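You operate a simulated robot arm through the tools that you are given. There is no shell and no other tool.

You are at the controls of a simulated two-armed robot. One attempt, no reset.

TASK
Free the stuck spare slide and lock it at the blue mark.
Fine: lock lever free, scour the rust off the slide way, pad back; run the slide along to its end stop, then to the mark; lock it. What is to be rubbed or washed off counts as gone when no trace of it is left.

The check looks at the end state, three seconds after you hand in, the way a careful person would. Anything else that was tipped, shoved, dropped, spilled or broken makes it a failure.

THE ROBOT
Two 7-joint arms with fingered hands on one trunk that stands fixed in place. Base frame: the origin is at the foot of the trunk, x ahead of it, y to its left, z up. Units: mm, degrees, N and s.
The left shoulder is at [50, 214, 869], the right one opposite. With the tool pointing down near the work surface each hand reaches from about 360 to 880 mm from the base axis, measured 20 degrees to its own side. Payload 3 kg a hand.
The tool frame of a hand sits at the grasp point between the pads (the TCP): z along the fingers, y along the line on which they close. The tips reach 26 mm beyond it. The gripper opens to 132 mm. The gripper's body begins 73 mm behind the TCP. The gripper is a hand of 3 fingers: y runs from the thumb to the fingers, the wrist lies at [0, 0, -229] in the tool frame, and closing takes about 1.5 s.
Orientation is told as [roll, pitch, yaw] about the base's x, y, z axes, in that order, counted from this pose: with the fingers straight down and closing along the base's y, the tool's x points along the base's -x, its y along +y and its z along -z.

THE INTERFACE
- The arms move only by the tool move_arm. It takes "left_targets", "right_targets" or both (then of equal length, played together; a hand with none holds still); each is a list of rows, each an object of numbers (a shift or turn left out is 0, a gripper value left out holds the last): "tx", "ty", "tz": the shift along the tool's x, y, z in mm; "ax", "ay", "az": the turn, a rotation vector about the tool's x, y, z in degrees; "grip": the opening in per cent of the stroke, from 0 (shut) to 100 (fully open). In form: [{"tx": .., "ty": .., "tz": .., "ax": .., "ay": .., "az": .., "grip": ..}, ...]. A call has 1 to 20 rows; each row is the pose to reach, as a shift and turn from the pose commanded when the call began, along the tool's axes at that moment. Each row takes 0.2 s and may step no farther than 50 mm and 8.6 degrees from the row before; otherwise, or with a gripper value out of range, the whole call is refused. A pose out of reach is approached as far as the arm can. The call stops where the force on the tool passes 40 N (or 10 N more than at its start, if that is more) or the arm is blocked; 0.2 s more then pass. Each finger travels about 72 mm/s and halts on what it meets, pressing with about 29 N; the grip force reading is that of the motor and also rises with nothing between the fingers. The clock runs only during rows and for 0.2 s after the last one: add rows that repeat a pose to give the fingers time. The reply holds the time, the measured pose of the TCP, the force on the tool along the base axes, the opening and the grip force, in the units named above and with some noise, with the torque about the TCP (base axes, N m) and any sound that the robot's microphone picked up.
- Cameras (640 x 400 px; columns grow to the right, rows downward): "scene" is now at [28.9, -42.7, 1513]; the picture's right is [-0.48, -0.88, 0.00], its down [-0.47, 0.25, -0.85] and it looks along [0.74, -0.40, -0.53] (base axes); focal length 314 px, centre (320, 200). "left" rides on the left gripper at [-62, 3, -92] in its tool frame; the picture's right is [-0.05, -1.00, 0.00], its down [0.83, -0.04, -0.56] and it looks along [0.55, -0.03, 0.83] (tool axes); focal length 230 px, centre (320, 200). "right" rides on the right gripper at [62, 3, -92] in its tool frame; the picture's right is [-0.05, 1.00, 0.00], its down [-0.83, -0.04, -0.56] and it looks along [-0.55, -0.03, 0.83] (tool axes); focal length 230 px, centre (320, 200). There is no depth. A picture from a camera that has moved, and an enlarged one, comes with that camera's place and axes in the base frame and with its lens.
- get_image(camera): a new picture of that camera. It takes no simulated time.
- set_grasp(shape, hand): the hand has 3 fingers and takes this shape, open, in about a second: jaw (thumb against the fingers, like two jaws); tri (thumb and two fingers); tip (a fingertip pinch); poke (one finger out to press); point (the index stretched); flat (the hand flat); cup (the hand cupped); fist (a fist). The gripper value then closes the fingers along that shape, each until it touches; the sizes above hold for jaw. It gives what a move gives, with no picture.
- head_to(pan, tilt): turns the head with the scene camera to pan (to the left, within 86 degrees either way) and tilt (down, from -29 to 69), counted from straight ahead of the robot. It gives what a move gives.
- close_up(camera, box): a new picture of the part [left, top, right, bottom] of that camera's present view, enlarged. It takes no simulated time.
- job_done(): hands the job in; it is judged then, once.

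Places have to be worked out from the pictures, the camera data and where the tool is seen. Open the grippers and draw the arms clear of the work before you hand the job in, unless the task says otherwise.

The tools are called after "Call:" as a command line: name --argument value ..., lists and objects as JSON in quotes. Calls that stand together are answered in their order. move_arm: Moves the arms, as the interface text tells. Its arguments: {"type":"object","properties":{"left_targets":{"type":"array","items":{"type":"object","properties":{"tx":{"type":"number"},"ty":{"type":"number"},"tz":{"type":"number"},"ax":{"type":"number"},"ay":{"type":"number"},"az":{"type":"number"},"grip":{"type":"number"}}}},"right_targets":{"type":"array","items":{"type":"object","properties":{"tx":{"type":"number"},"ty":{"type":"number"},"tz":{"type":"number"},"ax":{"type":"number"},"ay":{"type":"number"},"az":{"type":"number"},"grip":{"type":"number"}}}}},"required":[]} The other tools are called the same way: set_grasp (shape, hand) gives the hand a shape; head_to (pan, tilt) turns the head that bears the scene camera; get_image (camera) takes a picture; close_up (camera, box) takes an enlarged picture of a part of a camera's view; job_done () hands the job in.

At the start:

```text
time_s: 0.0
left_eef_pos: [533.9, 30.2, 1172.2]
left_ee_rot: [0.1, 0.0, -24.0]
left_force: [0.0, 0.3, 0.0]
left_ft_torque: [-0.02, 0.01, 0.0]
left_gripper_width: 131.8
left_finger_force: 0.1
left_shape: jaw
right_eef_pos: [353.3, -401.3, 1255.5]
right_ee_rot: [-0.1, -0.2, -24.0]
right_force: [-0.2, -0.1, 0.2]
right_ft_torque: [0.0, -0.01, 0.03]
right_gripper_width: 131.9
right_finger_force: 0.1
right_shape: jaw
head pan, tilt: [-28.5, 32.3]
```

scene: 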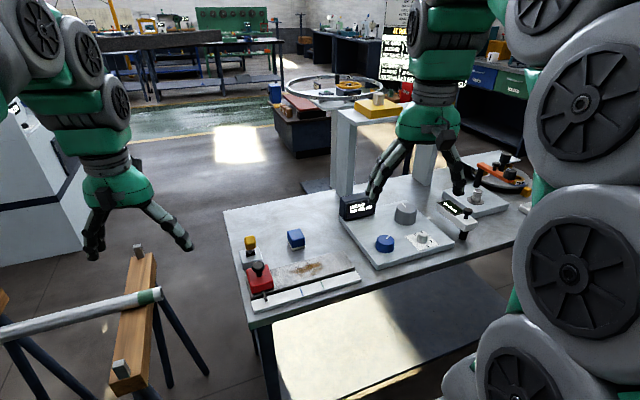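
right: 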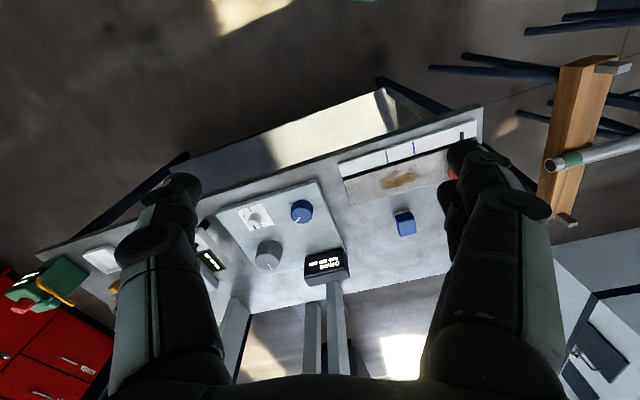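
left: 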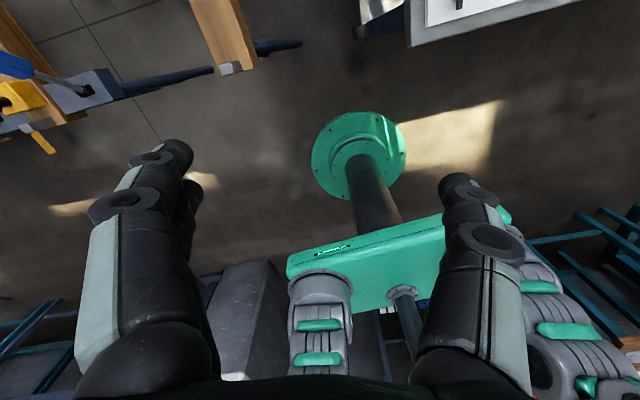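

I'll begin by enlarging the part of the scene with the slide (red block on the left of the bench), the pad and the marks.

Call:
close_up --camera "scene" --box '[220, 200, 380, 320]'

Call:
close_up --camera "scene" --box '[330, 170, 530, 290]'

Call:
close_up --camera "right" --box '[320, 100, 500, 260]'

```text
3.33 times, centred on (300, 260) of scene
camera zoom: at [28.9, -42.7, 1513.0], right [-0.48, -0.88, 0.0], down [-0.47, 0.25, -0.85], along [0.74, -0.4, -0.53], focal length 1048 px, centre (387, 0)
```

zoom: 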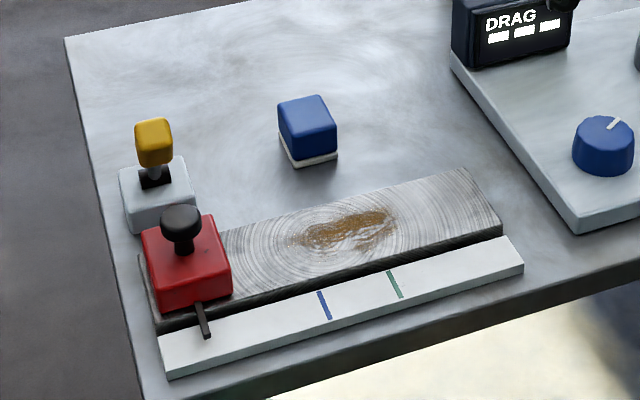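

```text
3.20 times, centred on (430, 230) of scene
camera zoom: at [28.9, -42.7, 1513.0], right [-0.48, -0.88, 0.0], down [-0.47, 0.25, -0.85], along [0.74, -0.4, -0.53], focal length 1006 px, centre (-32, 104)
```

zoom: 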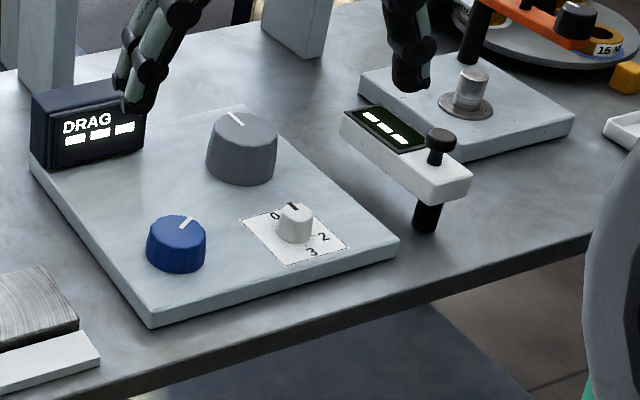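

```text
2.50 times, centred on (410, 180) of right
camera zoom: at [297.7, -373.0, 1349.5], right [0.45, 0.89, 0.0], down [0.74, -0.38, 0.56], along [0.49, -0.25, -0.83], focal length 575 px, centre (95, 250)
```

zoom: 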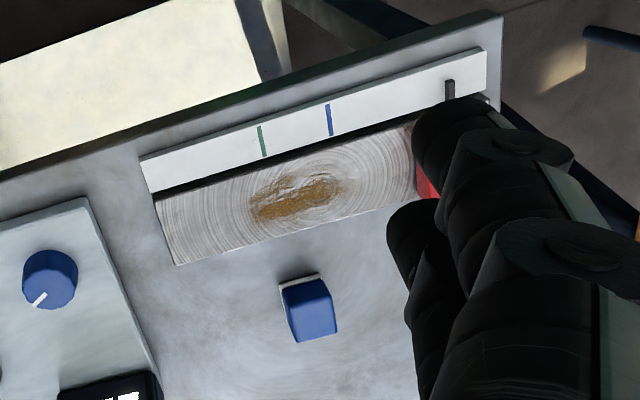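

The bench top comes out near z≈865 with the pad near (733,-345). I'll zoom further on the lever, slide and pad for details.

Call:
close_up --camera "scene" --box '[232, 225, 296, 265]'

Call:
close_up --camera "scene" --box '[236, 255, 300, 295]'

Call:
close_up --camera "scene" --box '[270, 240, 366, 300]'

Call:
close_up --camera "right" --box '[330, 110, 490, 210]'

```text
10.00 times, centred on (264, 245) of scene
camera zoom: at [28.9, -42.7, 1513.0], right [-0.48, -0.88, 0.0], down [-0.47, 0.25, -0.85], along [0.74, -0.4, -0.53], focal length 3144 px, centre (880, -250)
```

zoom: 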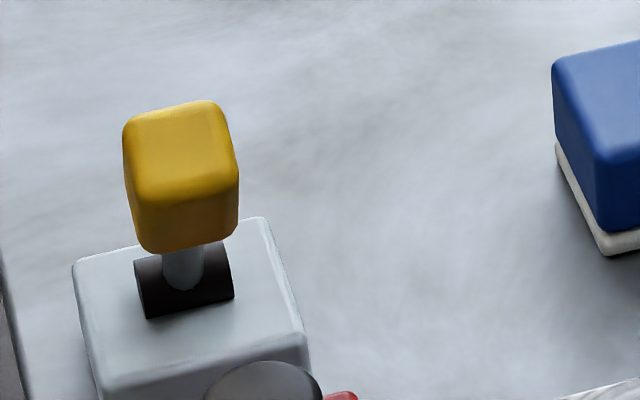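

```text
10.00 times, centred on (268, 275) of scene
camera zoom: at [28.9, -42.7, 1513.0], right [-0.48, -0.88, 0.0], down [-0.47, 0.25, -0.85], along [0.74, -0.4, -0.53], focal length 3144 px, centre (840, -550)
```

zoom: 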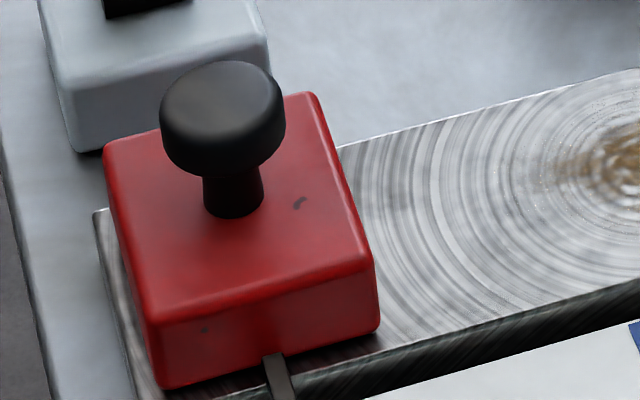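

```text
6.67 times, centred on (318, 270) of scene
camera zoom: at [28.9, -42.7, 1513.0], right [-0.48, -0.88, 0.0], down [-0.47, 0.25, -0.85], along [0.74, -0.4, -0.53], focal length 2096 px, centre (333, -267)
```

zoom: 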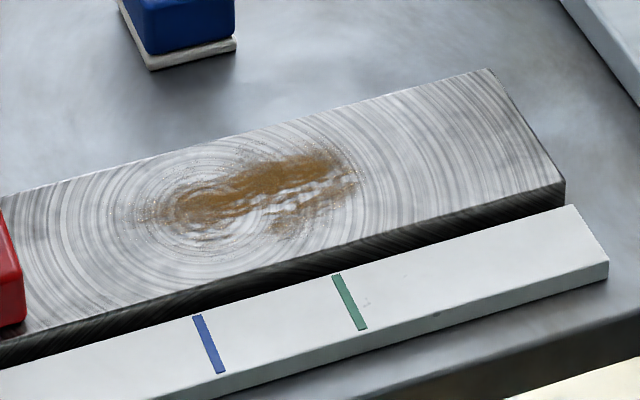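

```text
4.00 times, centred on (410, 160) of right
camera zoom: at [297.7, -373.0, 1349.5], right [0.45, 0.89, 0.0], down [0.74, -0.38, 0.56], along [0.49, -0.25, -0.83], focal length 920 px, centre (-40, 360)
```

zoom: 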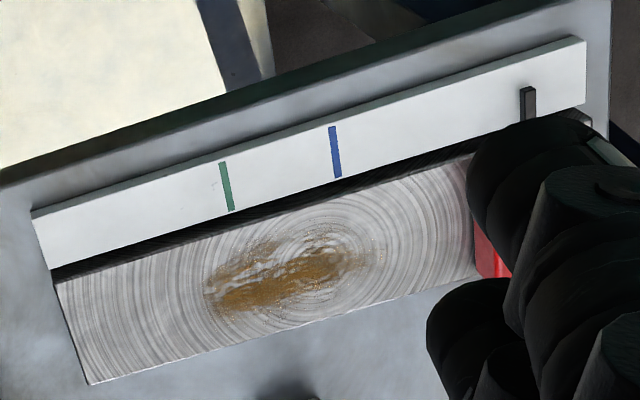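

The slide way runs nearly along base y (yaw about -8°), way top near z≈875, slide near (631,-190), lever near (735,-195). I'll move the left hand slightly away and bring the right hand high over the lever/slide to look with its wrist camera.

Call:
move_arm --right_targets '[{"tx": -18, "ty": 32, "tz": 10, "az": -2}, {"tx": -36, "ty": 64, "tz": 30, "az": -4}, {"tx": -54, "ty": 96, "tz": 50, "az": -6}, {"tx": -72, "ty": 128, "tz": 70, "az": -8}, {"tx": -90, "ty": 160, "tz": 90, "az": -10}, {"tx": -108, "ty": 192, "tz": 110, "az": -12}, {"tx": -126, "ty": 224, "tz": 130, "az": -14}, {"tx": -144, "ty": 256, "tz": 150, "az": -16}, {"tx": -162, "ty": 292, "tz": 172, "az": -16}, {"tx": -162, "ty": 292, "tz": 190, "az": -16}]' --left_targets '[{"tx": 17, "ty": 18}, {"tx": 34, "ty": 37}, {"tx": 51, "ty": 56}, {"tx": 68, "ty": 75}, {"tx": 85, "ty": 93}, {"tx": 85, "ty": 93}, {"tx": 85, "ty": 93}, {"tx": 85, "ty": 93}, {"tx": 85, "ty": 93}, {"tx": 85, "ty": 93}]'

Call:
get_image --camera "right"

Call:
get_image --camera "scene"

```text
time_s: 2.2
left_eef_pos: [495.7, 150.7, 1171.1]
left_ee_rot: [0.0, 0.0, -24.1]
left_force: [-0.1, 0.9, 0.4]
left_ft_torque: [0.01, 0.02, 0.0]
left_gripper_width: 131.8
left_finger_force: 0.0
left_shape: jaw
right_eef_pos: [620.2, -198.9, 1065.6]
right_ee_rot: [0.0, 0.0, -8.0]
right_force: [-0.2, 0.4, 0.4]
right_ft_torque: [0.0, -0.04, -0.02]
right_gripper_width: 131.9
right_finger_force: 0.1
right_shape: jaw
head pan, tilt: [-28.5, 32.3]
```

```text
taken
camera right: at [560.4, -187.0, 1158.8], right [0.19, 0.98, 0.0], down [0.82, -0.16, 0.56], along [0.55, -0.11, -0.83], focal length 230 px, centre (320, 200)
```

right: 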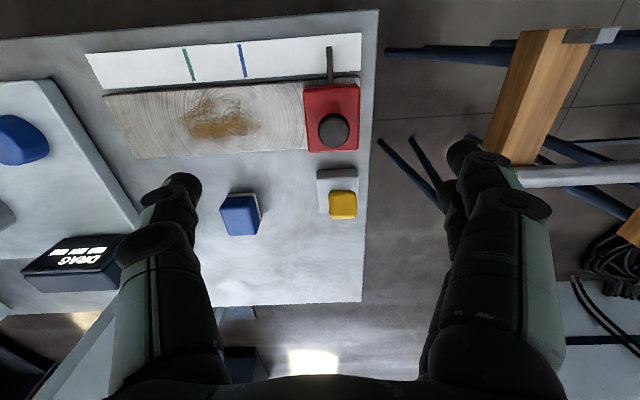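

```text
taken
```

scene: 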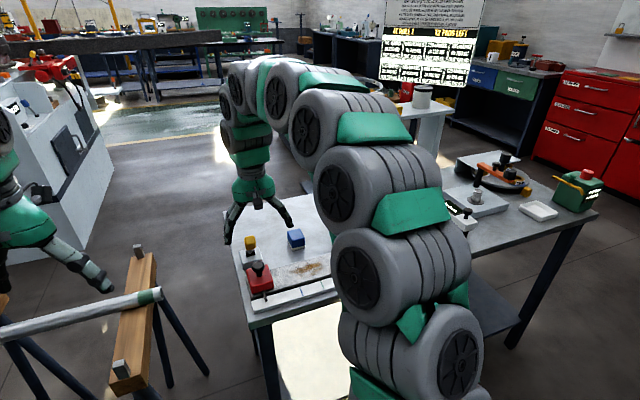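

Clear view from the wrist. I'll enlarge the slide, lever and pad in this view.

Call:
close_up --camera "right" --box '[280, 20, 408, 100]'

Call:
close_up --camera "right" --box '[210, 150, 370, 250]'

Call:
close_up --camera "right" --box '[76, 20, 380, 210]'

Call:
close_up --camera "scene" --box '[224, 225, 304, 275]'

Call:
close_up --camera "scene" --box '[370, 0, 490, 90]'

```text
5.00 times, centred on (344, 60) of right
camera zoom: at [560.4, -187.0, 1158.8], right [0.19, 0.98, 0.0], down [0.82, -0.16, 0.56], along [0.55, -0.11, -0.83], focal length 1150 px, centre (200, 900)
```

zoom: 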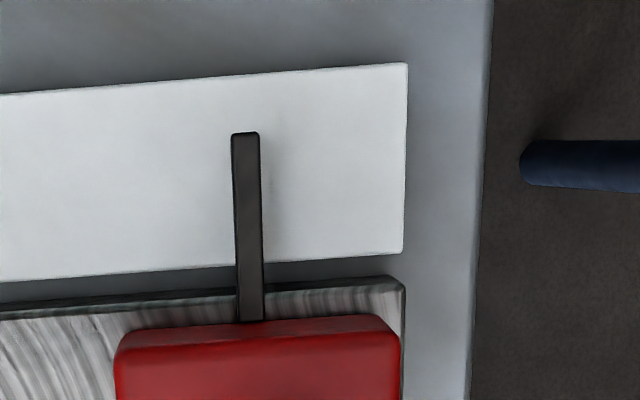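

```text
4.00 times, centred on (290, 200) of right
camera zoom: at [560.4, -187.0, 1158.8], right [0.19, 0.98, 0.0], down [0.82, -0.16, 0.56], along [0.55, -0.11, -0.83], focal length 920 px, centre (440, 200)
```

zoom: 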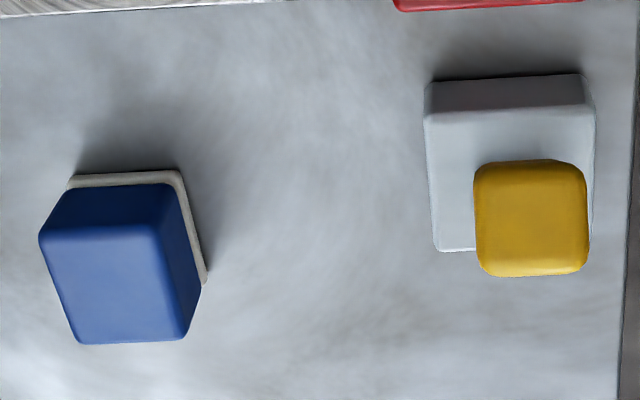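

```text
2.11 times, centred on (228, 115) of right
camera zoom: at [560.4, -187.0, 1158.8], right [0.19, 0.98, 0.0], down [0.82, -0.16, 0.56], along [0.55, -0.11, -0.83], focal length 484 px, centre (514, 379)
```

zoom: 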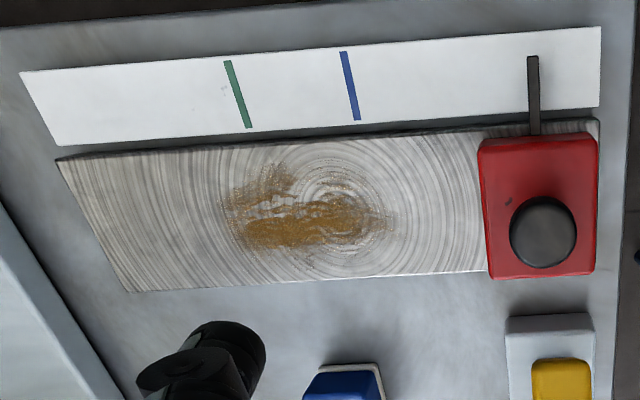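

```text
8.00 times, centred on (264, 250) of scene
camera zoom: at [28.9, -42.7, 1513.0], right [-0.48, -0.88, 0.0], down [-0.47, 0.25, -0.85], along [0.74, -0.4, -0.53], focal length 2515 px, centre (768, -200)
```

zoom: 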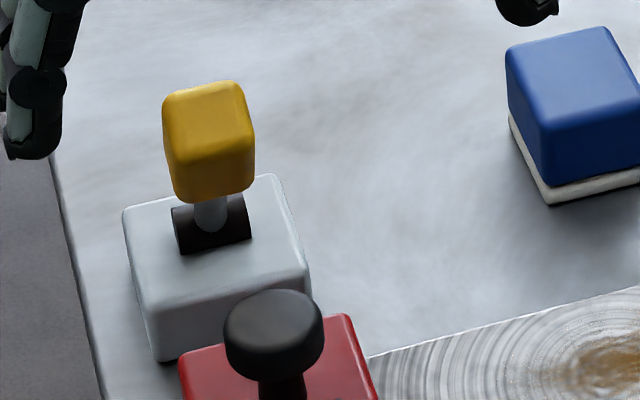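

```text
4.44 times, centred on (430, 45) of scene
camera zoom: at [28.9, -42.7, 1513.0], right [-0.48, -0.88, 0.0], down [-0.47, 0.25, -0.85], along [0.74, -0.4, -0.53], focal length 1397 px, centre (-169, 889)
```

zoom: 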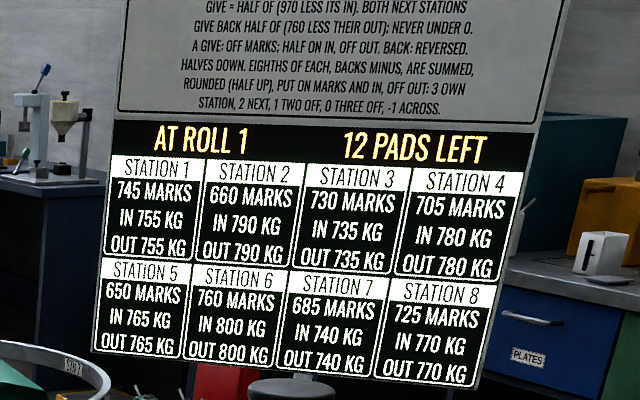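

The lever seems tilted toward the robot (knob top about (690,-190,975), hub about (737,-195,882)). To make sure of the tilt I'll pull the hand back and lower for a more sideways look.

Call:
move_arm --right_targets '[{"tx": 30, "ty": 0, "tz": 10}, {"tx": 60, "ty": 0, "tz": 30}, {"tx": 80, "ty": 0, "tz": 55}, {"tx": 80, "ty": 0, "tz": 55}]'

Call:
get_image --camera "right"

Call:
close_up --camera "right" --box '[250, 170, 410, 270]'

```text
time_s: 3.2
left_eef_pos: [494.9, 151.0, 1171.9]
left_ee_rot: [0.1, 0.0, -24.1]
left_force: [-0.7, 0.1, 0.3]
left_ft_torque: [0.04, 0.01, 0.02]
left_gripper_width: 131.9
left_finger_force: 0.0
left_shape: jaw
right_eef_pos: [541.2, -190.6, 1012.0]
right_ee_rot: [0.0, 0.0, -8.1]
right_force: [0.7, -0.5, 0.1]
right_ft_torque: [0.04, 0.01, 0.0]
right_gripper_width: 131.9
right_finger_force: 0.1
right_shape: jaw
head pan, tilt: [-28.5, 32.3]
```

```text
taken
camera right: at [480.9, -179.3, 1105.1], right [0.19, 0.98, 0.0], down [0.82, -0.16, 0.56], along [0.55, -0.11, -0.83], focal length 230 px, centre (320, 200)
```

right: 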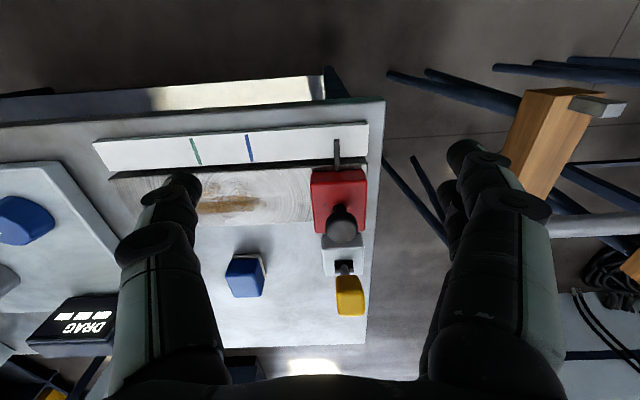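

```text
4.00 times, centred on (330, 220) of right
camera zoom: at [480.9, -179.3, 1105.1], right [0.19, 0.98, 0.0], down [0.82, -0.16, 0.56], along [0.55, -0.11, -0.83], focal length 920 px, centre (280, 120)
```

zoom: 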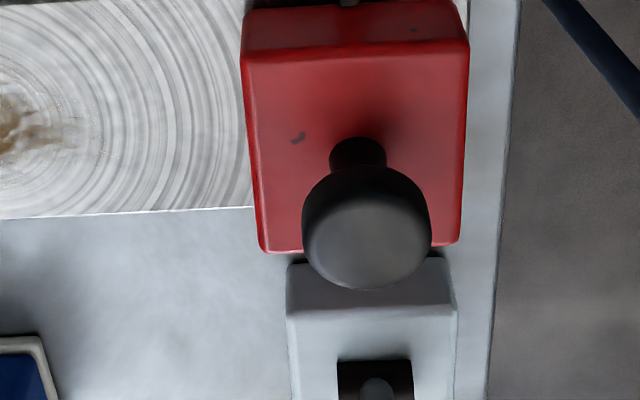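

Call:
close_up --camera "right" --box '[280, 230, 408, 330]'

```text
4.00 times, centred on (344, 280) of right
camera zoom: at [480.9, -179.3, 1105.1], right [0.19, 0.98, 0.0], down [0.82, -0.16, 0.56], along [0.55, -0.11, -0.83], focal length 920 px, centre (224, -120)
```

zoom: 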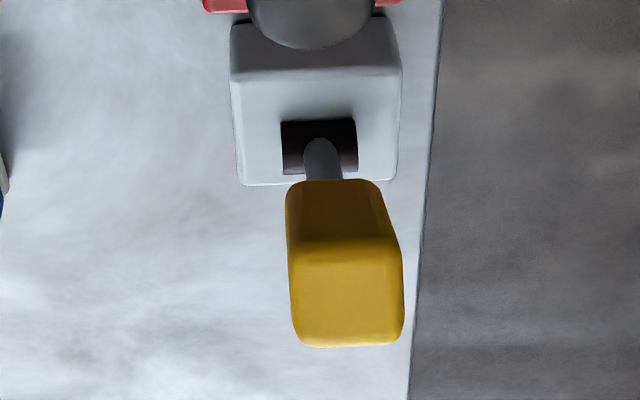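

The knob block's top is at about (687,-190,977), tilted ~27° toward the robot from a hub at about (734,-195,885). I'll close the right hand and stage it just robot-side of the lever, above the slide's knob (top ≈937), ready to push it away.

Call:
move_arm --right_targets '[{"tx": -10, "ty": 5, "tz": 5, "grip": 0}, {"tx": -25, "ty": 10, "tz": 10, "grip": 0}, {"tx": -40, "ty": 15, "tz": 15, "grip": 0}, {"tx": -55, "ty": 22, "tz": 22, "grip": 0}, {"tx": -70, "ty": 22, "tz": 22, "grip": 0}, {"tx": -80, "ty": 22, "tz": 22, "grip": 0}, {"tx": -80, "ty": 22, "tz": 22, "grip": 0}, {"tx": -80, "ty": 22, "tz": 22, "grip": 0}, {"tx": -80, "ty": 22, "tz": 22, "grip": 0}]'

Call:
get_image --camera "right"

Call:
close_up --camera "scene" --box '[200, 160, 360, 280]'

```text
time_s: 5.2
left_eef_pos: [495.0, 151.0, 1172.6]
left_ee_rot: [0.1, 0.0, -23.9]
left_force: [-0.3, -0.1, -0.5]
left_ft_torque: [-0.01, 0.02, 0.0]
left_gripper_width: 132.1
left_finger_force: 0.1
left_shape: jaw
right_eef_pos: [622.8, -179.0, 988.9]
right_ee_rot: [0.0, 0.0, -8.0]
right_force: [0.4, -0.5, 0.0]
right_ft_torque: [0.01, -0.01, -0.01]
right_gripper_width: 0.2
right_finger_force: 29.1
right_shape: jaw
head pan, tilt: [-28.5, 32.3]
```

```text
taken
camera right: at [562.5, -167.6, 1081.9], right [0.19, 0.98, 0.0], down [0.82, -0.16, 0.56], along [0.55, -0.11, -0.83], focal length 230 px, centre (320, 200)
```

right: 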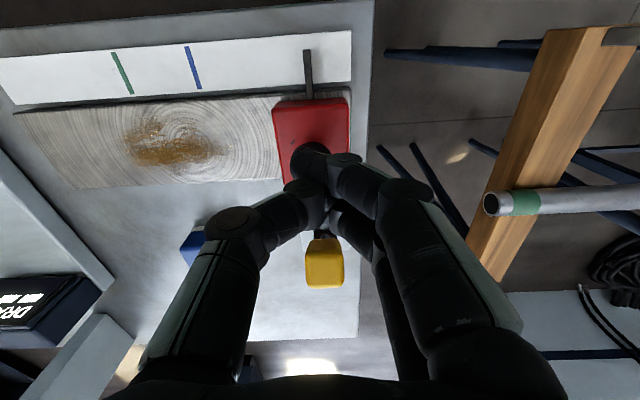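

```text
3.33 times, centred on (280, 220) of scene
camera zoom: at [28.9, -42.7, 1513.0], right [-0.48, -0.88, 0.0], down [-0.47, 0.25, -0.85], along [0.74, -0.4, -0.53], focal length 1048 px, centre (453, 133)
```

zoom: 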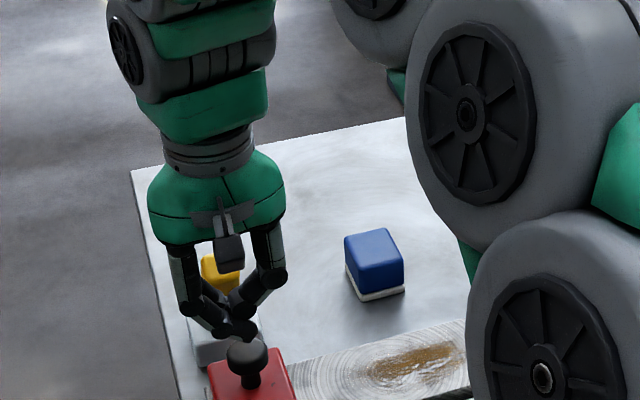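

Fingers are closed; two fingers are spread fore-aft. I'll enlarge the wrist view to see the gap between the leading finger and the yellow block.

Call:
close_up --camera "right" --box '[250, 130, 410, 300]'

Call:
close_up --camera "scene" --box '[232, 215, 296, 265]'

```text
2.35 times, centred on (330, 215) of right
camera zoom: at [562.5, -167.6, 1081.9], right [0.19, 0.98, 0.0], down [0.82, -0.16, 0.56], along [0.55, -0.11, -0.83], focal length 541 px, centre (296, 165)
```

zoom: 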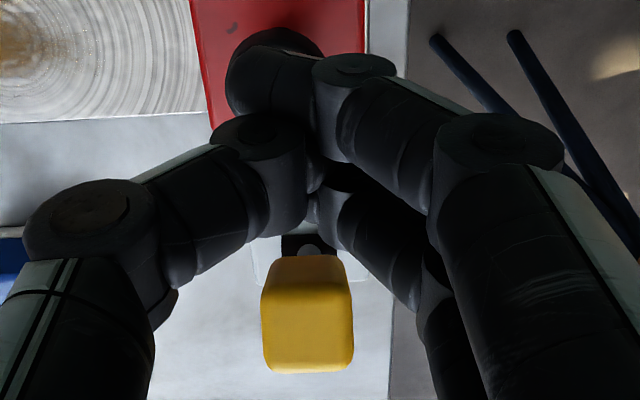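

```text
8.00 times, centred on (264, 240) of scene
camera zoom: at [28.9, -42.7, 1513.0], right [-0.48, -0.88, 0.0], down [-0.47, 0.25, -0.85], along [0.74, -0.4, -0.53], focal length 2515 px, centre (768, -120)
```

zoom: 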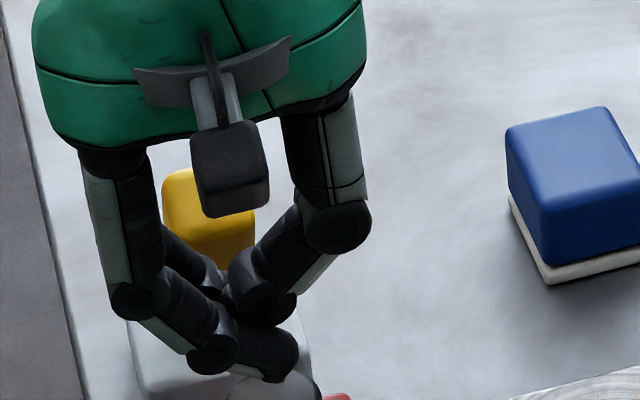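

The leading finger's side will meet the block. I'll lower slightly (tips ≈950, above the slide knob) and push away from the robot in small steps, watching the force.

Call:
move_arm --right_targets '[{"tz": 6}, {"tx": -6, "tz": 12}, {"tx": -12, "tz": 12}, {"tx": -18, "tz": 12}, {"tx": -24, "tz": 12}, {"tx": -30, "tz": 12}, {"tx": -36, "tz": 12}, {"tx": -42, "tz": 12}, {"tx": -48, "tz": 12}, {"tx": -54, "tz": 12}, {"tx": -60, "tz": 12}]'

Call:
get_image --camera "right"

Call:
close_up --camera "scene" --box '[200, 180, 328, 280]'

```text
time_s: 7.2
left_eef_pos: [495.3, 150.5, 1172.0]
left_ee_rot: [0.0, -0.1, -24.0]
left_force: [0.5, 0.2, 0.2]
left_ft_torque: [-0.01, 0.01, -0.01]
left_gripper_width: 131.7
left_finger_force: 0.0
left_shape: jaw
right_eef_pos: [669.9, -181.8, 979.9]
right_ee_rot: [0.3, -0.1, -7.8]
right_force: [-10.4, 3.1, 14.1]
right_ft_torque: [0.12, -0.25, 0.11]
right_gripper_width: 0.0
right_finger_force: 29.0
right_shape: jaw
head pan, tilt: [-28.5, 32.3]
stopped in row 10 (right hand): the force on the tool passed its limit at 49 N (the readings are from after the stop); the commanded pose is now the measured one
```

```text
taken
camera right: at [608.6, -171.3, 1074.0], right [0.19, 0.98, 0.0], down [0.82, -0.16, 0.56], along [0.55, -0.1, -0.83], focal length 230 px, centre (320, 200)
```

right: 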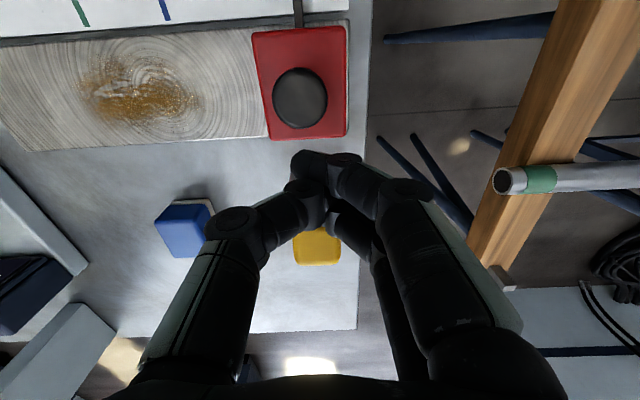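

```text
4.00 times, centred on (264, 230) of scene
camera zoom: at [28.6, -42.6, 1513.0], right [-0.48, -0.88, 0.0], down [-0.47, 0.25, -0.85], along [0.74, -0.4, -0.53], focal length 1258 px, centre (544, 80)
```

zoom: 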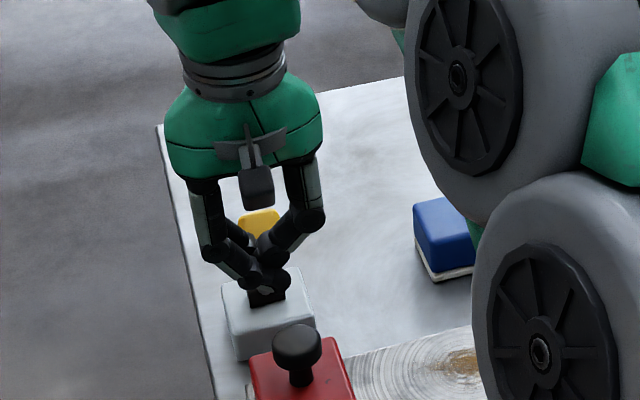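

The lever moved some but the force peaked at 49 N with an upward part. I'll look closely at where the fingers touch before continuing.

Call:
close_up --camera "right" --box '[260, 140, 400, 280]'

Call:
close_up --camera "scene" --box '[236, 222, 292, 262]'

Call:
get_image --camera "left"

```text
2.86 times, centred on (330, 210) of right
camera zoom: at [608.6, -171.3, 1074.0], right [0.19, 0.98, 0.0], down [0.82, -0.16, 0.56], along [0.55, -0.1, -0.83], focal length 657 px, centre (291, 171)
```

zoom: 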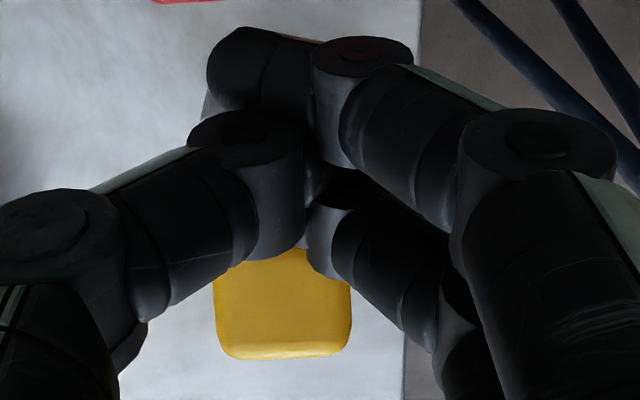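

```text
10.00 times, centred on (264, 242) of scene
camera zoom: at [28.6, -42.6, 1513.0], right [-0.48, -0.88, 0.0], down [-0.47, 0.25, -0.85], along [0.74, -0.4, -0.53], focal length 3144 px, centre (880, -220)
```

zoom: 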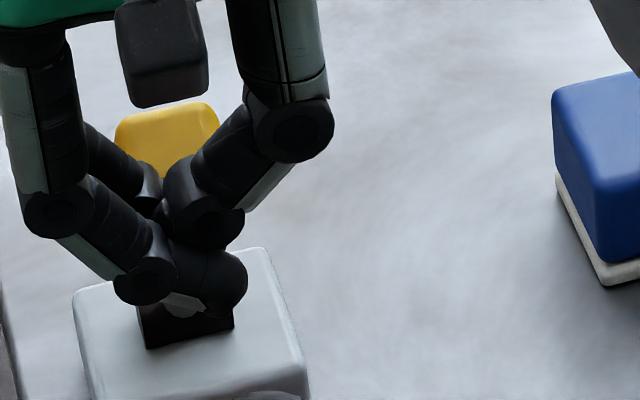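

```text
taken
camera left: at [552.8, 128.8, 1265.6], right [-0.36, -0.93, 0.0], down [-0.78, 0.3, 0.55], along [-0.52, 0.2, -0.83], focal length 230 px, centre (320, 200)
```

left: 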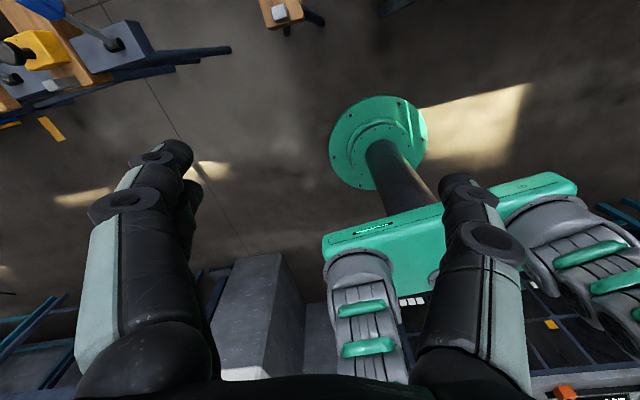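

The lever has turned from about -27° to -19° and pushes back with ~10 N, so it moves under load. I'll continue pushing more slowly.

Call:
move_arm --right_targets '[{"tx": -1.5}, {"tx": -3}, {"tx": -4.5}, {"tx": -6}, {"tx": -7.5}, {"tx": -9}, {"tx": -10.5}, {"tx": -12}, {"tx": -13.5}, {"tx": -15}]'

Call:
close_up --camera "right" --box '[260, 140, 400, 280]'

```text
time_s: 8.0
left_eef_pos: [494.6, 150.8, 1172.3]
left_ee_rot: [0.0, -0.1, -23.9]
left_force: [-0.4, -0.3, -0.4]
left_ft_torque: [-0.02, 0.01, -0.02]
left_gripper_width: 132.1
left_finger_force: 0.1
left_shape: jaw
right_eef_pos: [671.1, -181.8, 981.3]
right_ee_rot: [0.2, 0.0, -7.7]
right_force: [-10.5, 2.9, 15.3]
right_ft_torque: [0.12, -0.25, 0.16]
right_gripper_width: 0.3
right_finger_force: 28.9
right_shape: jaw
head pan, tilt: [-28.5, 32.3]
stopped in row 3 (right hand): the force on the tool passed its limit at 41 N (the readings are from after the stop); the commanded pose is now the measured one
```

```text
2.86 times, centred on (330, 210) of right
camera zoom: at [611.2, -171.0, 1074.6], right [0.19, 0.98, 0.0], down [0.82, -0.16, 0.56], along [0.55, -0.1, -0.83], focal length 657 px, centre (291, 171)
```

zoom: 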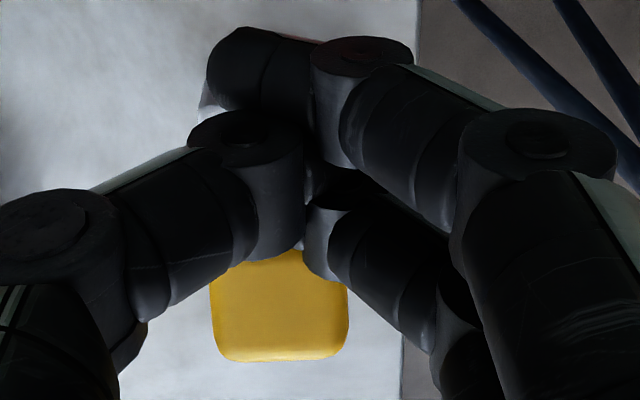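

The force points almost through the pivot: the rubbery finger sticks and presses the knob down while I hold z constant. I'll follow the knob's arc instead, rising as it comes upright.

Call:
move_arm --right_targets '[{"tx": 2, "tz": -2}, {"tx": -1, "tz": -2}, {"tx": -4, "tz": -3.2}, {"tx": -7, "tz": -4.4}, {"tx": -10, "tz": -5.5}, {"tx": -13, "tz": -6.5}, {"tx": -16, "tz": -7.5}, {"tx": -19, "tz": -8.4}, {"tx": -22, "tz": -9.2}, {"tx": -25, "tz": -9.9}, {"tx": -28, "tz": -10.5}, {"tx": -31, "tz": -11}]'

Call:
get_image --camera "right"

Call:
close_up --camera "scene" --box '[224, 210, 304, 262]'

```text
time_s: 10.6
left_eef_pos: [493.9, 150.3, 1170.8]
left_ee_rot: [0.0, -0.1, -24.0]
left_force: [0.3, -0.9, -0.1]
left_ft_torque: [-0.04, -0.01, 0.0]
left_gripper_width: 131.7
left_finger_force: 0.0
left_shape: jaw
right_eef_pos: [704.3, -187.3, 992.1]
right_ee_rot: [0.2, -0.1, -7.9]
right_force: [-1.9, 0.1, 0.9]
right_ft_torque: [0.01, -0.03, 0.04]
right_gripper_width: 0.1
right_finger_force: 28.9
right_shape: jaw
head pan, tilt: [-28.5, 32.3]
```

```text
taken
camera right: at [643.0, -176.0, 1085.1], right [0.19, 0.98, 0.0], down [0.82, -0.16, 0.56], along [0.55, -0.1, -0.83], focal length 230 px, centre (320, 200)
```

right: 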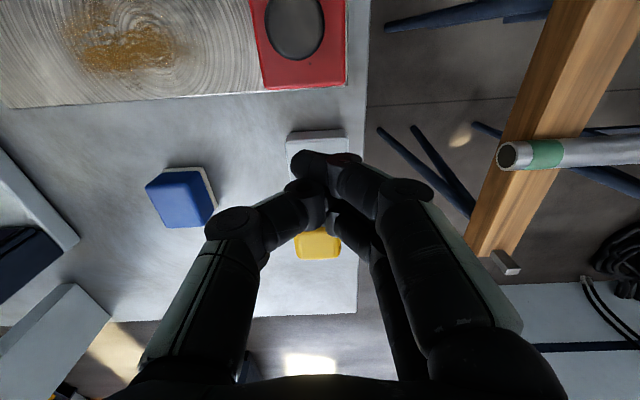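

```text
7.69 times, centred on (264, 236) of scene
camera zoom: at [28.9, -42.7, 1513.0], right [-0.48, -0.88, 0.0], down [-0.47, 0.25, -0.85], along [0.74, -0.4, -0.53], focal length 2418 px, centre (751, -77)
```

zoom: 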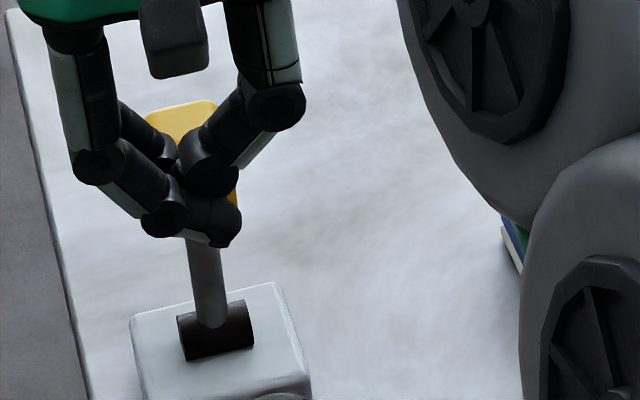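

The lever is now upright with almost no force. I'll back off slightly, lower the fingertips to the block's lower edge and push on to the far side.

Call:
move_arm --right_targets '[{"tx": 4}, {"tx": 4, "tz": 8}, {"tx": 4, "tz": 16}, {"tx": 4, "tz": 24}, {"tx": 4, "tz": 27}, {"tx": 0, "tz": 27}, {"tx": -4, "tz": 27}, {"tx": -8, "tz": 27}, {"tx": -12, "tz": 27}, {"tx": -16, "tz": 27}, {"tx": -20, "tz": 27}, {"tx": -23, "tz": 27}, {"tx": -26, "tz": 27}, {"tx": -29, "tz": 27}, {"tx": -32, "tz": 27}]'

Call:
get_image --camera "right"

Call:
close_up --camera "scene" --box '[224, 200, 304, 262]'

```text
time_s: 13.8
left_eef_pos: [494.5, 151.2, 1171.5]
left_ee_rot: [0.0, -0.1, -24.0]
left_force: [0.2, 0.5, -0.1]
left_ft_torque: [0.02, -0.01, 0.0]
left_gripper_width: 132.1
left_finger_force: 0.2
left_shape: jaw
right_eef_pos: [735.7, -190.3, 964.5]
right_ee_rot: [0.3, -0.1, -8.0]
right_force: [-2.9, -0.6, -0.1]
right_ft_torque: [0.0, 0.03, -0.04]
right_gripper_width: 0.2
right_finger_force: 29.2
right_shape: jaw
head pan, tilt: [-28.5, 32.3]
```

```text
taken
camera right: at [675.0, -178.7, 1057.3], right [0.19, 0.98, 0.0], down [0.82, -0.16, 0.56], along [0.55, -0.1, -0.83], focal length 230 px, centre (320, 200)
```

right: 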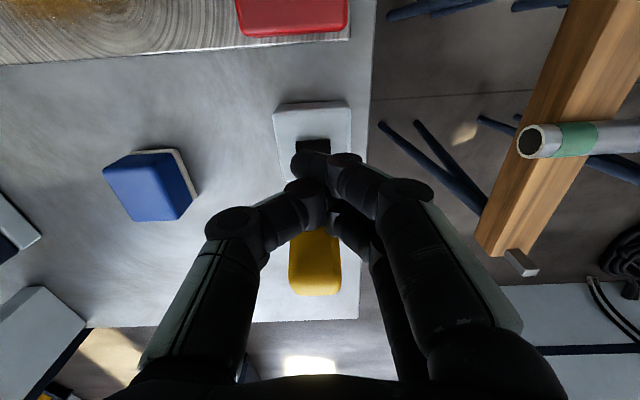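

```text
6.45 times, centred on (264, 231) of scene
camera zoom: at [28.9, -42.7, 1513.0], right [-0.48, -0.88, 0.0], down [-0.47, 0.25, -0.85], along [0.74, -0.4, -0.53], focal length 2028 px, centre (681, 0)
```

zoom: 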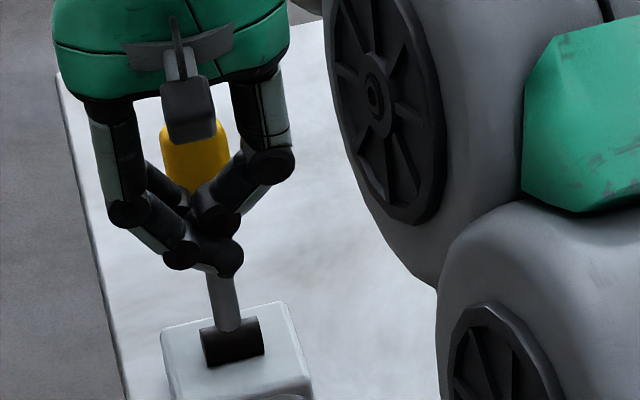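

The lever now leans away at roughly +20°. I'll keep pushing gently until it meets its stop.

Call:
move_arm --right_targets '[{"tx": -3}, {"tx": -6}, {"tx": -9}, {"tx": -12}, {"tx": -15}, {"tx": -18}, {"tx": -21}, {"tx": -24}]'

Call:
get_image --camera "right"

Call:
close_up --camera "scene" --box '[224, 200, 304, 262]'

```text
time_s: 14.9
left_eef_pos: [495.6, 150.7, 1172.1]
left_ee_rot: [0.0, -0.2, -24.1]
left_force: [-0.6, -0.3, 0.3]
left_ft_torque: [-0.01, -0.01, 0.03]
left_gripper_width: 131.8
left_finger_force: 0.1
left_shape: jaw
right_eef_pos: [744.7, -190.7, 961.0]
right_ee_rot: [0.1, 0.7, -7.9]
right_force: [-11.0, 2.1, 4.0]
right_ft_torque: [-0.03, 0.14, -0.05]
right_gripper_width: 0.0
right_finger_force: 28.7
right_shape: jaw
head pan, tilt: [-28.5, 32.3]
stopped in row 5 (right hand): the force on the tool passed its limit at 46 N (the readings are from after the stop); the commanded pose is now the measured one
```

```text
taken
camera right: at [684.8, -179.5, 1057.0], right [0.19, 0.98, 0.0], down [0.82, -0.16, 0.54], along [0.53, -0.1, -0.84], focal length 230 px, centre (320, 200)
```

right: 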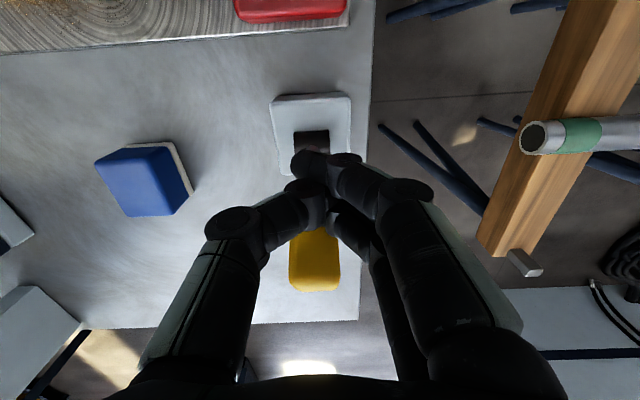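

```text
6.45 times, centred on (264, 231) of scene
camera zoom: at [28.7, -42.6, 1513.0], right [-0.48, -0.88, 0.0], down [-0.47, 0.25, -0.85], along [0.74, -0.4, -0.53], focal length 2028 px, centre (681, 0)
```

zoom: 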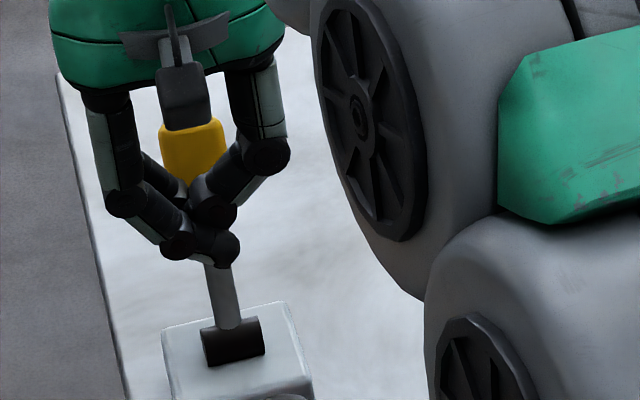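

The lever met its far stop (≈+27°, firm). I'll back off, lift clear, and go over to the pad with the hand opening to look at it from above.

Call:
move_arm --right_targets '[{"tx": 10, "tz": 0, "ay": -0.7}, {"tx": 25, "tz": -15, "ay": -0.7}, {"tx": 30, "tz": -50, "ay": -0.7}, {"tx": 30, "tz": -80, "ay": -0.7}, {"tx": 40, "ty": -35, "tz": -85, "ay": -0.7}, {"tx": 50, "ty": -70, "tz": -85, "ay": -0.7}, {"tx": 60, "ty": -105, "tz": -85, "ay": -0.7, "grip": 60}, {"tx": 64, "ty": -140, "tz": -85, "ay": -0.7, "grip": 60}, {"tx": 64, "ty": -153, "tz": -85, "ay": -0.7, "grip": 60}, {"tx": 64, "ty": -153, "tz": -85, "ay": -0.7, "grip": 60}, {"tx": 64, "ty": -153, "tz": -85, "ay": -0.7, "grip": 60}]'

Call:
get_image --camera "right"

Call:
close_up --camera "scene" --box '[224, 200, 304, 262]'

```text
time_s: 17.3
left_eef_pos: [495.2, 149.8, 1171.9]
left_ee_rot: [0.0, 0.0, -24.1]
left_force: [-0.3, 0.3, 0.7]
left_ft_torque: [0.01, 0.01, 0.03]
left_gripper_width: 131.7
left_finger_force: 0.0
left_shape: jaw
right_eef_pos: [661.1, -332.5, 1046.9]
right_ee_rot: [0.3, -0.2, -7.7]
right_force: [0.7, 0.3, -0.1]
right_ft_torque: [-0.02, 0.03, 0.0]
right_gripper_width: 78.9
right_finger_force: 0.0
right_shape: jaw
head pan, tilt: [-28.5, 32.3]
```

```text
taken
camera right: at [600.5, -321.8, 1141.0], right [0.19, 0.98, 0.0], down [0.82, -0.16, 0.56], along [0.55, -0.1, -0.83], focal length 230 px, centre (320, 200)
```

right: 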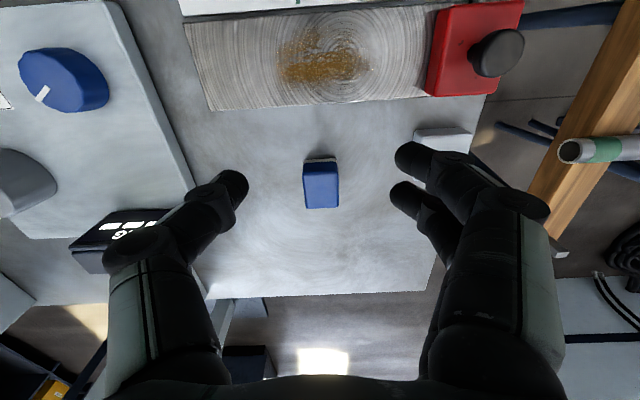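

```text
6.45 times, centred on (264, 231) of scene
camera zoom: at [28.9, -42.7, 1513.0], right [-0.48, -0.88, 0.0], down [-0.47, 0.25, -0.85], along [0.74, -0.4, -0.53], focal length 2028 px, centre (681, 0)
```

zoom: 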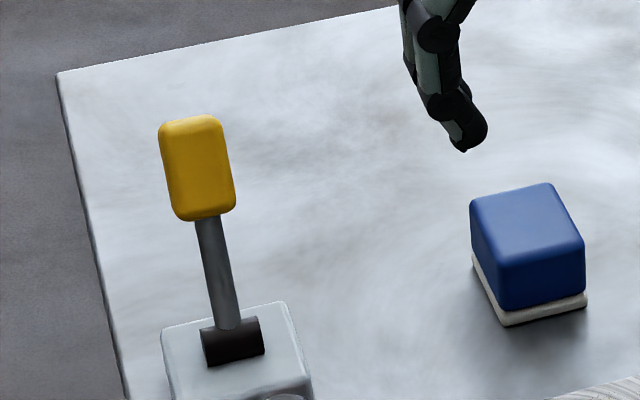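

The lever stays leaning away (free side). Now I'll enlarge the pad in the wrist view to fix its position and yaw.

Call:
close_up --camera "right" --box '[272, 140, 368, 220]'

Call:
close_up --camera "right" --box '[180, 0, 530, 120]'

```text
5.00 times, centred on (320, 180) of right
camera zoom: at [600.5, -321.8, 1141.0], right [0.19, 0.98, 0.0], down [0.82, -0.16, 0.56], along [0.55, -0.1, -0.83], focal length 1150 px, centre (320, 300)
```

zoom: 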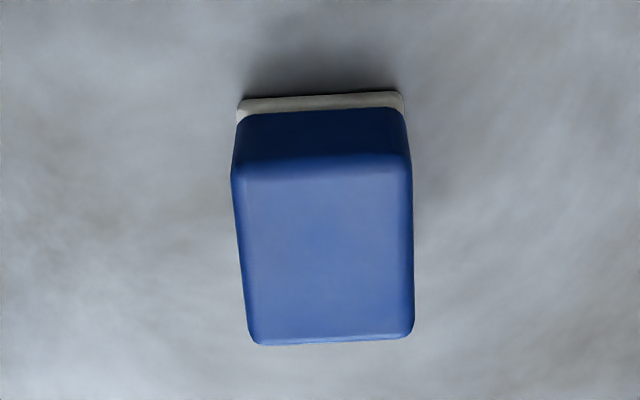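

```text
1.83 times, centred on (355, 60) of right
camera zoom: at [600.5, -321.8, 1141.0], right [0.19, 0.98, 0.0], down [0.82, -0.16, 0.56], along [0.55, -0.1, -0.83], focal length 421 px, centre (256, 456)
```

zoom: 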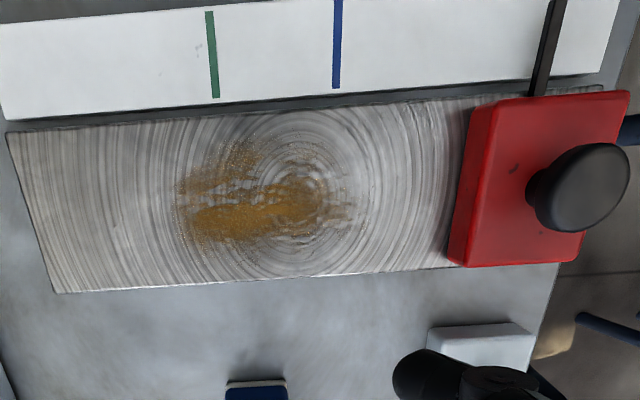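

Pad centre is about X'=788, Y'=-241 in bench-aligned axes, i.e. 87 mm ahead and 4 mm right of the TCP. I'll move above it and look again before descending.

Call:
move_arm --right_targets '[{"tx": -25, "ty": -1, "tz": 10}, {"tx": -50, "ty": -2, "tz": 35}, {"tx": -75, "ty": -3, "tz": 60}, {"tx": -87, "ty": -4, "tz": 85}, {"tx": -87, "ty": -4, "tz": 105}, {"tx": -87, "ty": -4, "tz": 105}]'

Call:
get_image --camera "right"

Call:
close_up --camera "scene" --box '[250, 190, 350, 260]'

```text
time_s: 18.7
left_eef_pos: [494.8, 151.2, 1171.8]
left_ee_rot: [0.0, 0.0, -24.1]
left_force: [-0.7, 0.1, -0.8]
left_ft_torque: [0.0, -0.01, 0.01]
left_gripper_width: 131.8
left_finger_force: 0.1
left_shape: jaw
right_eef_pos: [747.7, -349.1, 943.4]
right_ee_rot: [0.2, -0.2, -8.0]
right_force: [0.3, -0.1, -0.5]
right_ft_torque: [0.0, 0.02, 0.02]
right_gripper_width: 78.8
right_finger_force: 0.1
right_shape: jaw
head pan, tilt: [-28.5, 32.3]
```

```text
taken
camera right: at [687.6, -339.1, 1036.7], right [0.19, 0.98, 0.0], down [0.82, -0.16, 0.56], along [0.55, -0.1, -0.83], focal length 230 px, centre (320, 200)
```

right: 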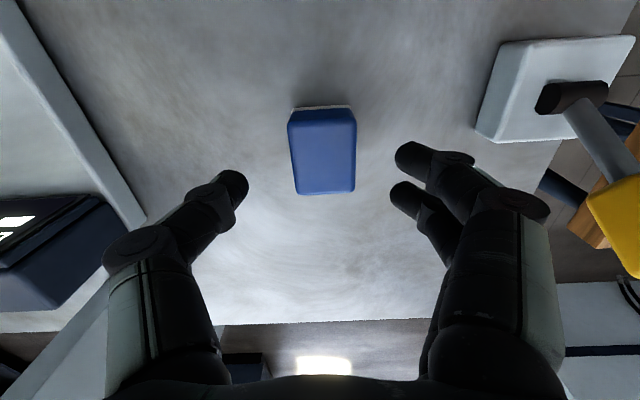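

```text
5.71 times, centred on (300, 225) of scene
camera zoom: at [28.9, -42.7, 1513.0], right [-0.48, -0.88, 0.0], down [-0.47, 0.25, -0.85], along [0.74, -0.4, -0.53], focal length 1796 px, centre (434, 57)
```

zoom: 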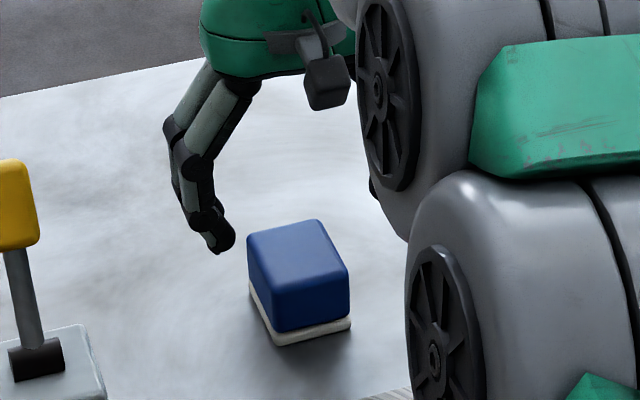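

Aligned within ~2 mm. I'll descend to tips about 12 mm above the bench and close on the pad.

Call:
move_arm --right_targets '[{"tx": 1, "tz": 12}, {"tx": 1, "tz": 24}, {"tx": 1, "tz": 34}, {"tx": 1, "tz": 43}, {"tx": 1, "tz": 43, "grip": 20}, {"tx": 1, "tz": 43, "grip": 0}, {"tx": 1, "tz": 43, "grip": 0}, {"tx": 1, "tz": 43, "grip": 0}, {"tx": 1, "tz": 43, "grip": 0}, {"tx": 1, "tz": 43, "grip": 0}, {"tx": 1, "tz": 43, "grip": 0}]'

Call:
get_image --camera "right"

Call:
close_up --camera "scene" --box '[250, 190, 350, 260]'

```text
time_s: 21.1
left_eef_pos: [495.2, 151.0, 1171.7]
left_ee_rot: [0.0, 0.0, -24.0]
left_force: [-0.3, 0.8, 1.1]
left_ft_torque: [0.01, 0.03, 0.01]
left_gripper_width: 131.7
left_finger_force: 0.1
left_shape: jaw
right_eef_pos: [746.2, -348.3, 899.6]
right_ee_rot: [0.2, -0.1, -7.9]
right_force: [0.0, -0.1, -0.4]
right_ft_torque: [0.02, -0.02, 0.0]
right_gripper_width: 39.0
right_finger_force: 29.2
right_shape: jaw
head pan, tilt: [-28.5, 32.3]
```

```text
taken
camera right: at [685.2, -338.9, 993.3], right [0.19, 0.98, 0.0], down [0.82, -0.16, 0.56], along [0.55, -0.1, -0.83], focal length 230 px, centre (320, 200)
```

right: 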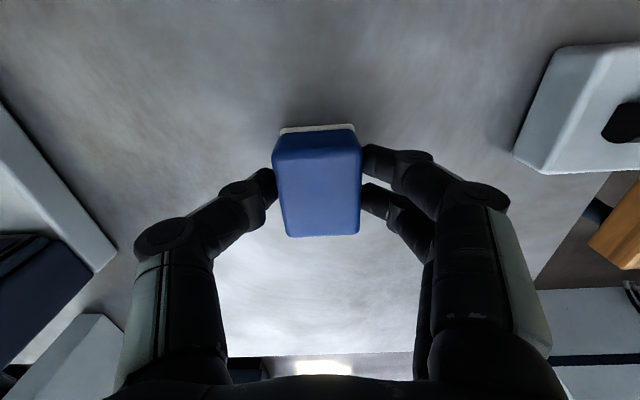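

```text
5.71 times, centred on (300, 225) of scene
camera zoom: at [28.9, -42.7, 1513.0], right [-0.48, -0.88, 0.0], down [-0.47, 0.25, -0.85], along [0.74, -0.4, -0.53], focal length 1796 px, centre (434, 57)
```

zoom: 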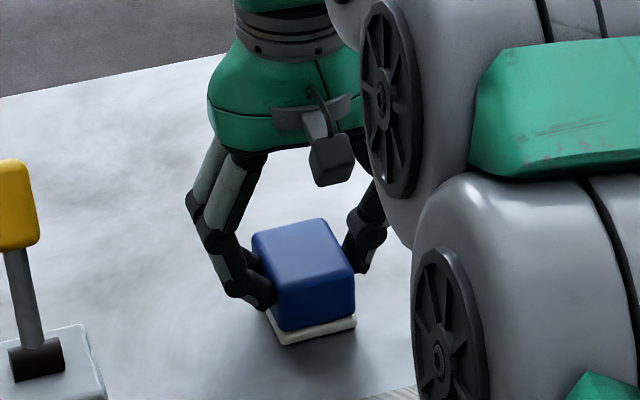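

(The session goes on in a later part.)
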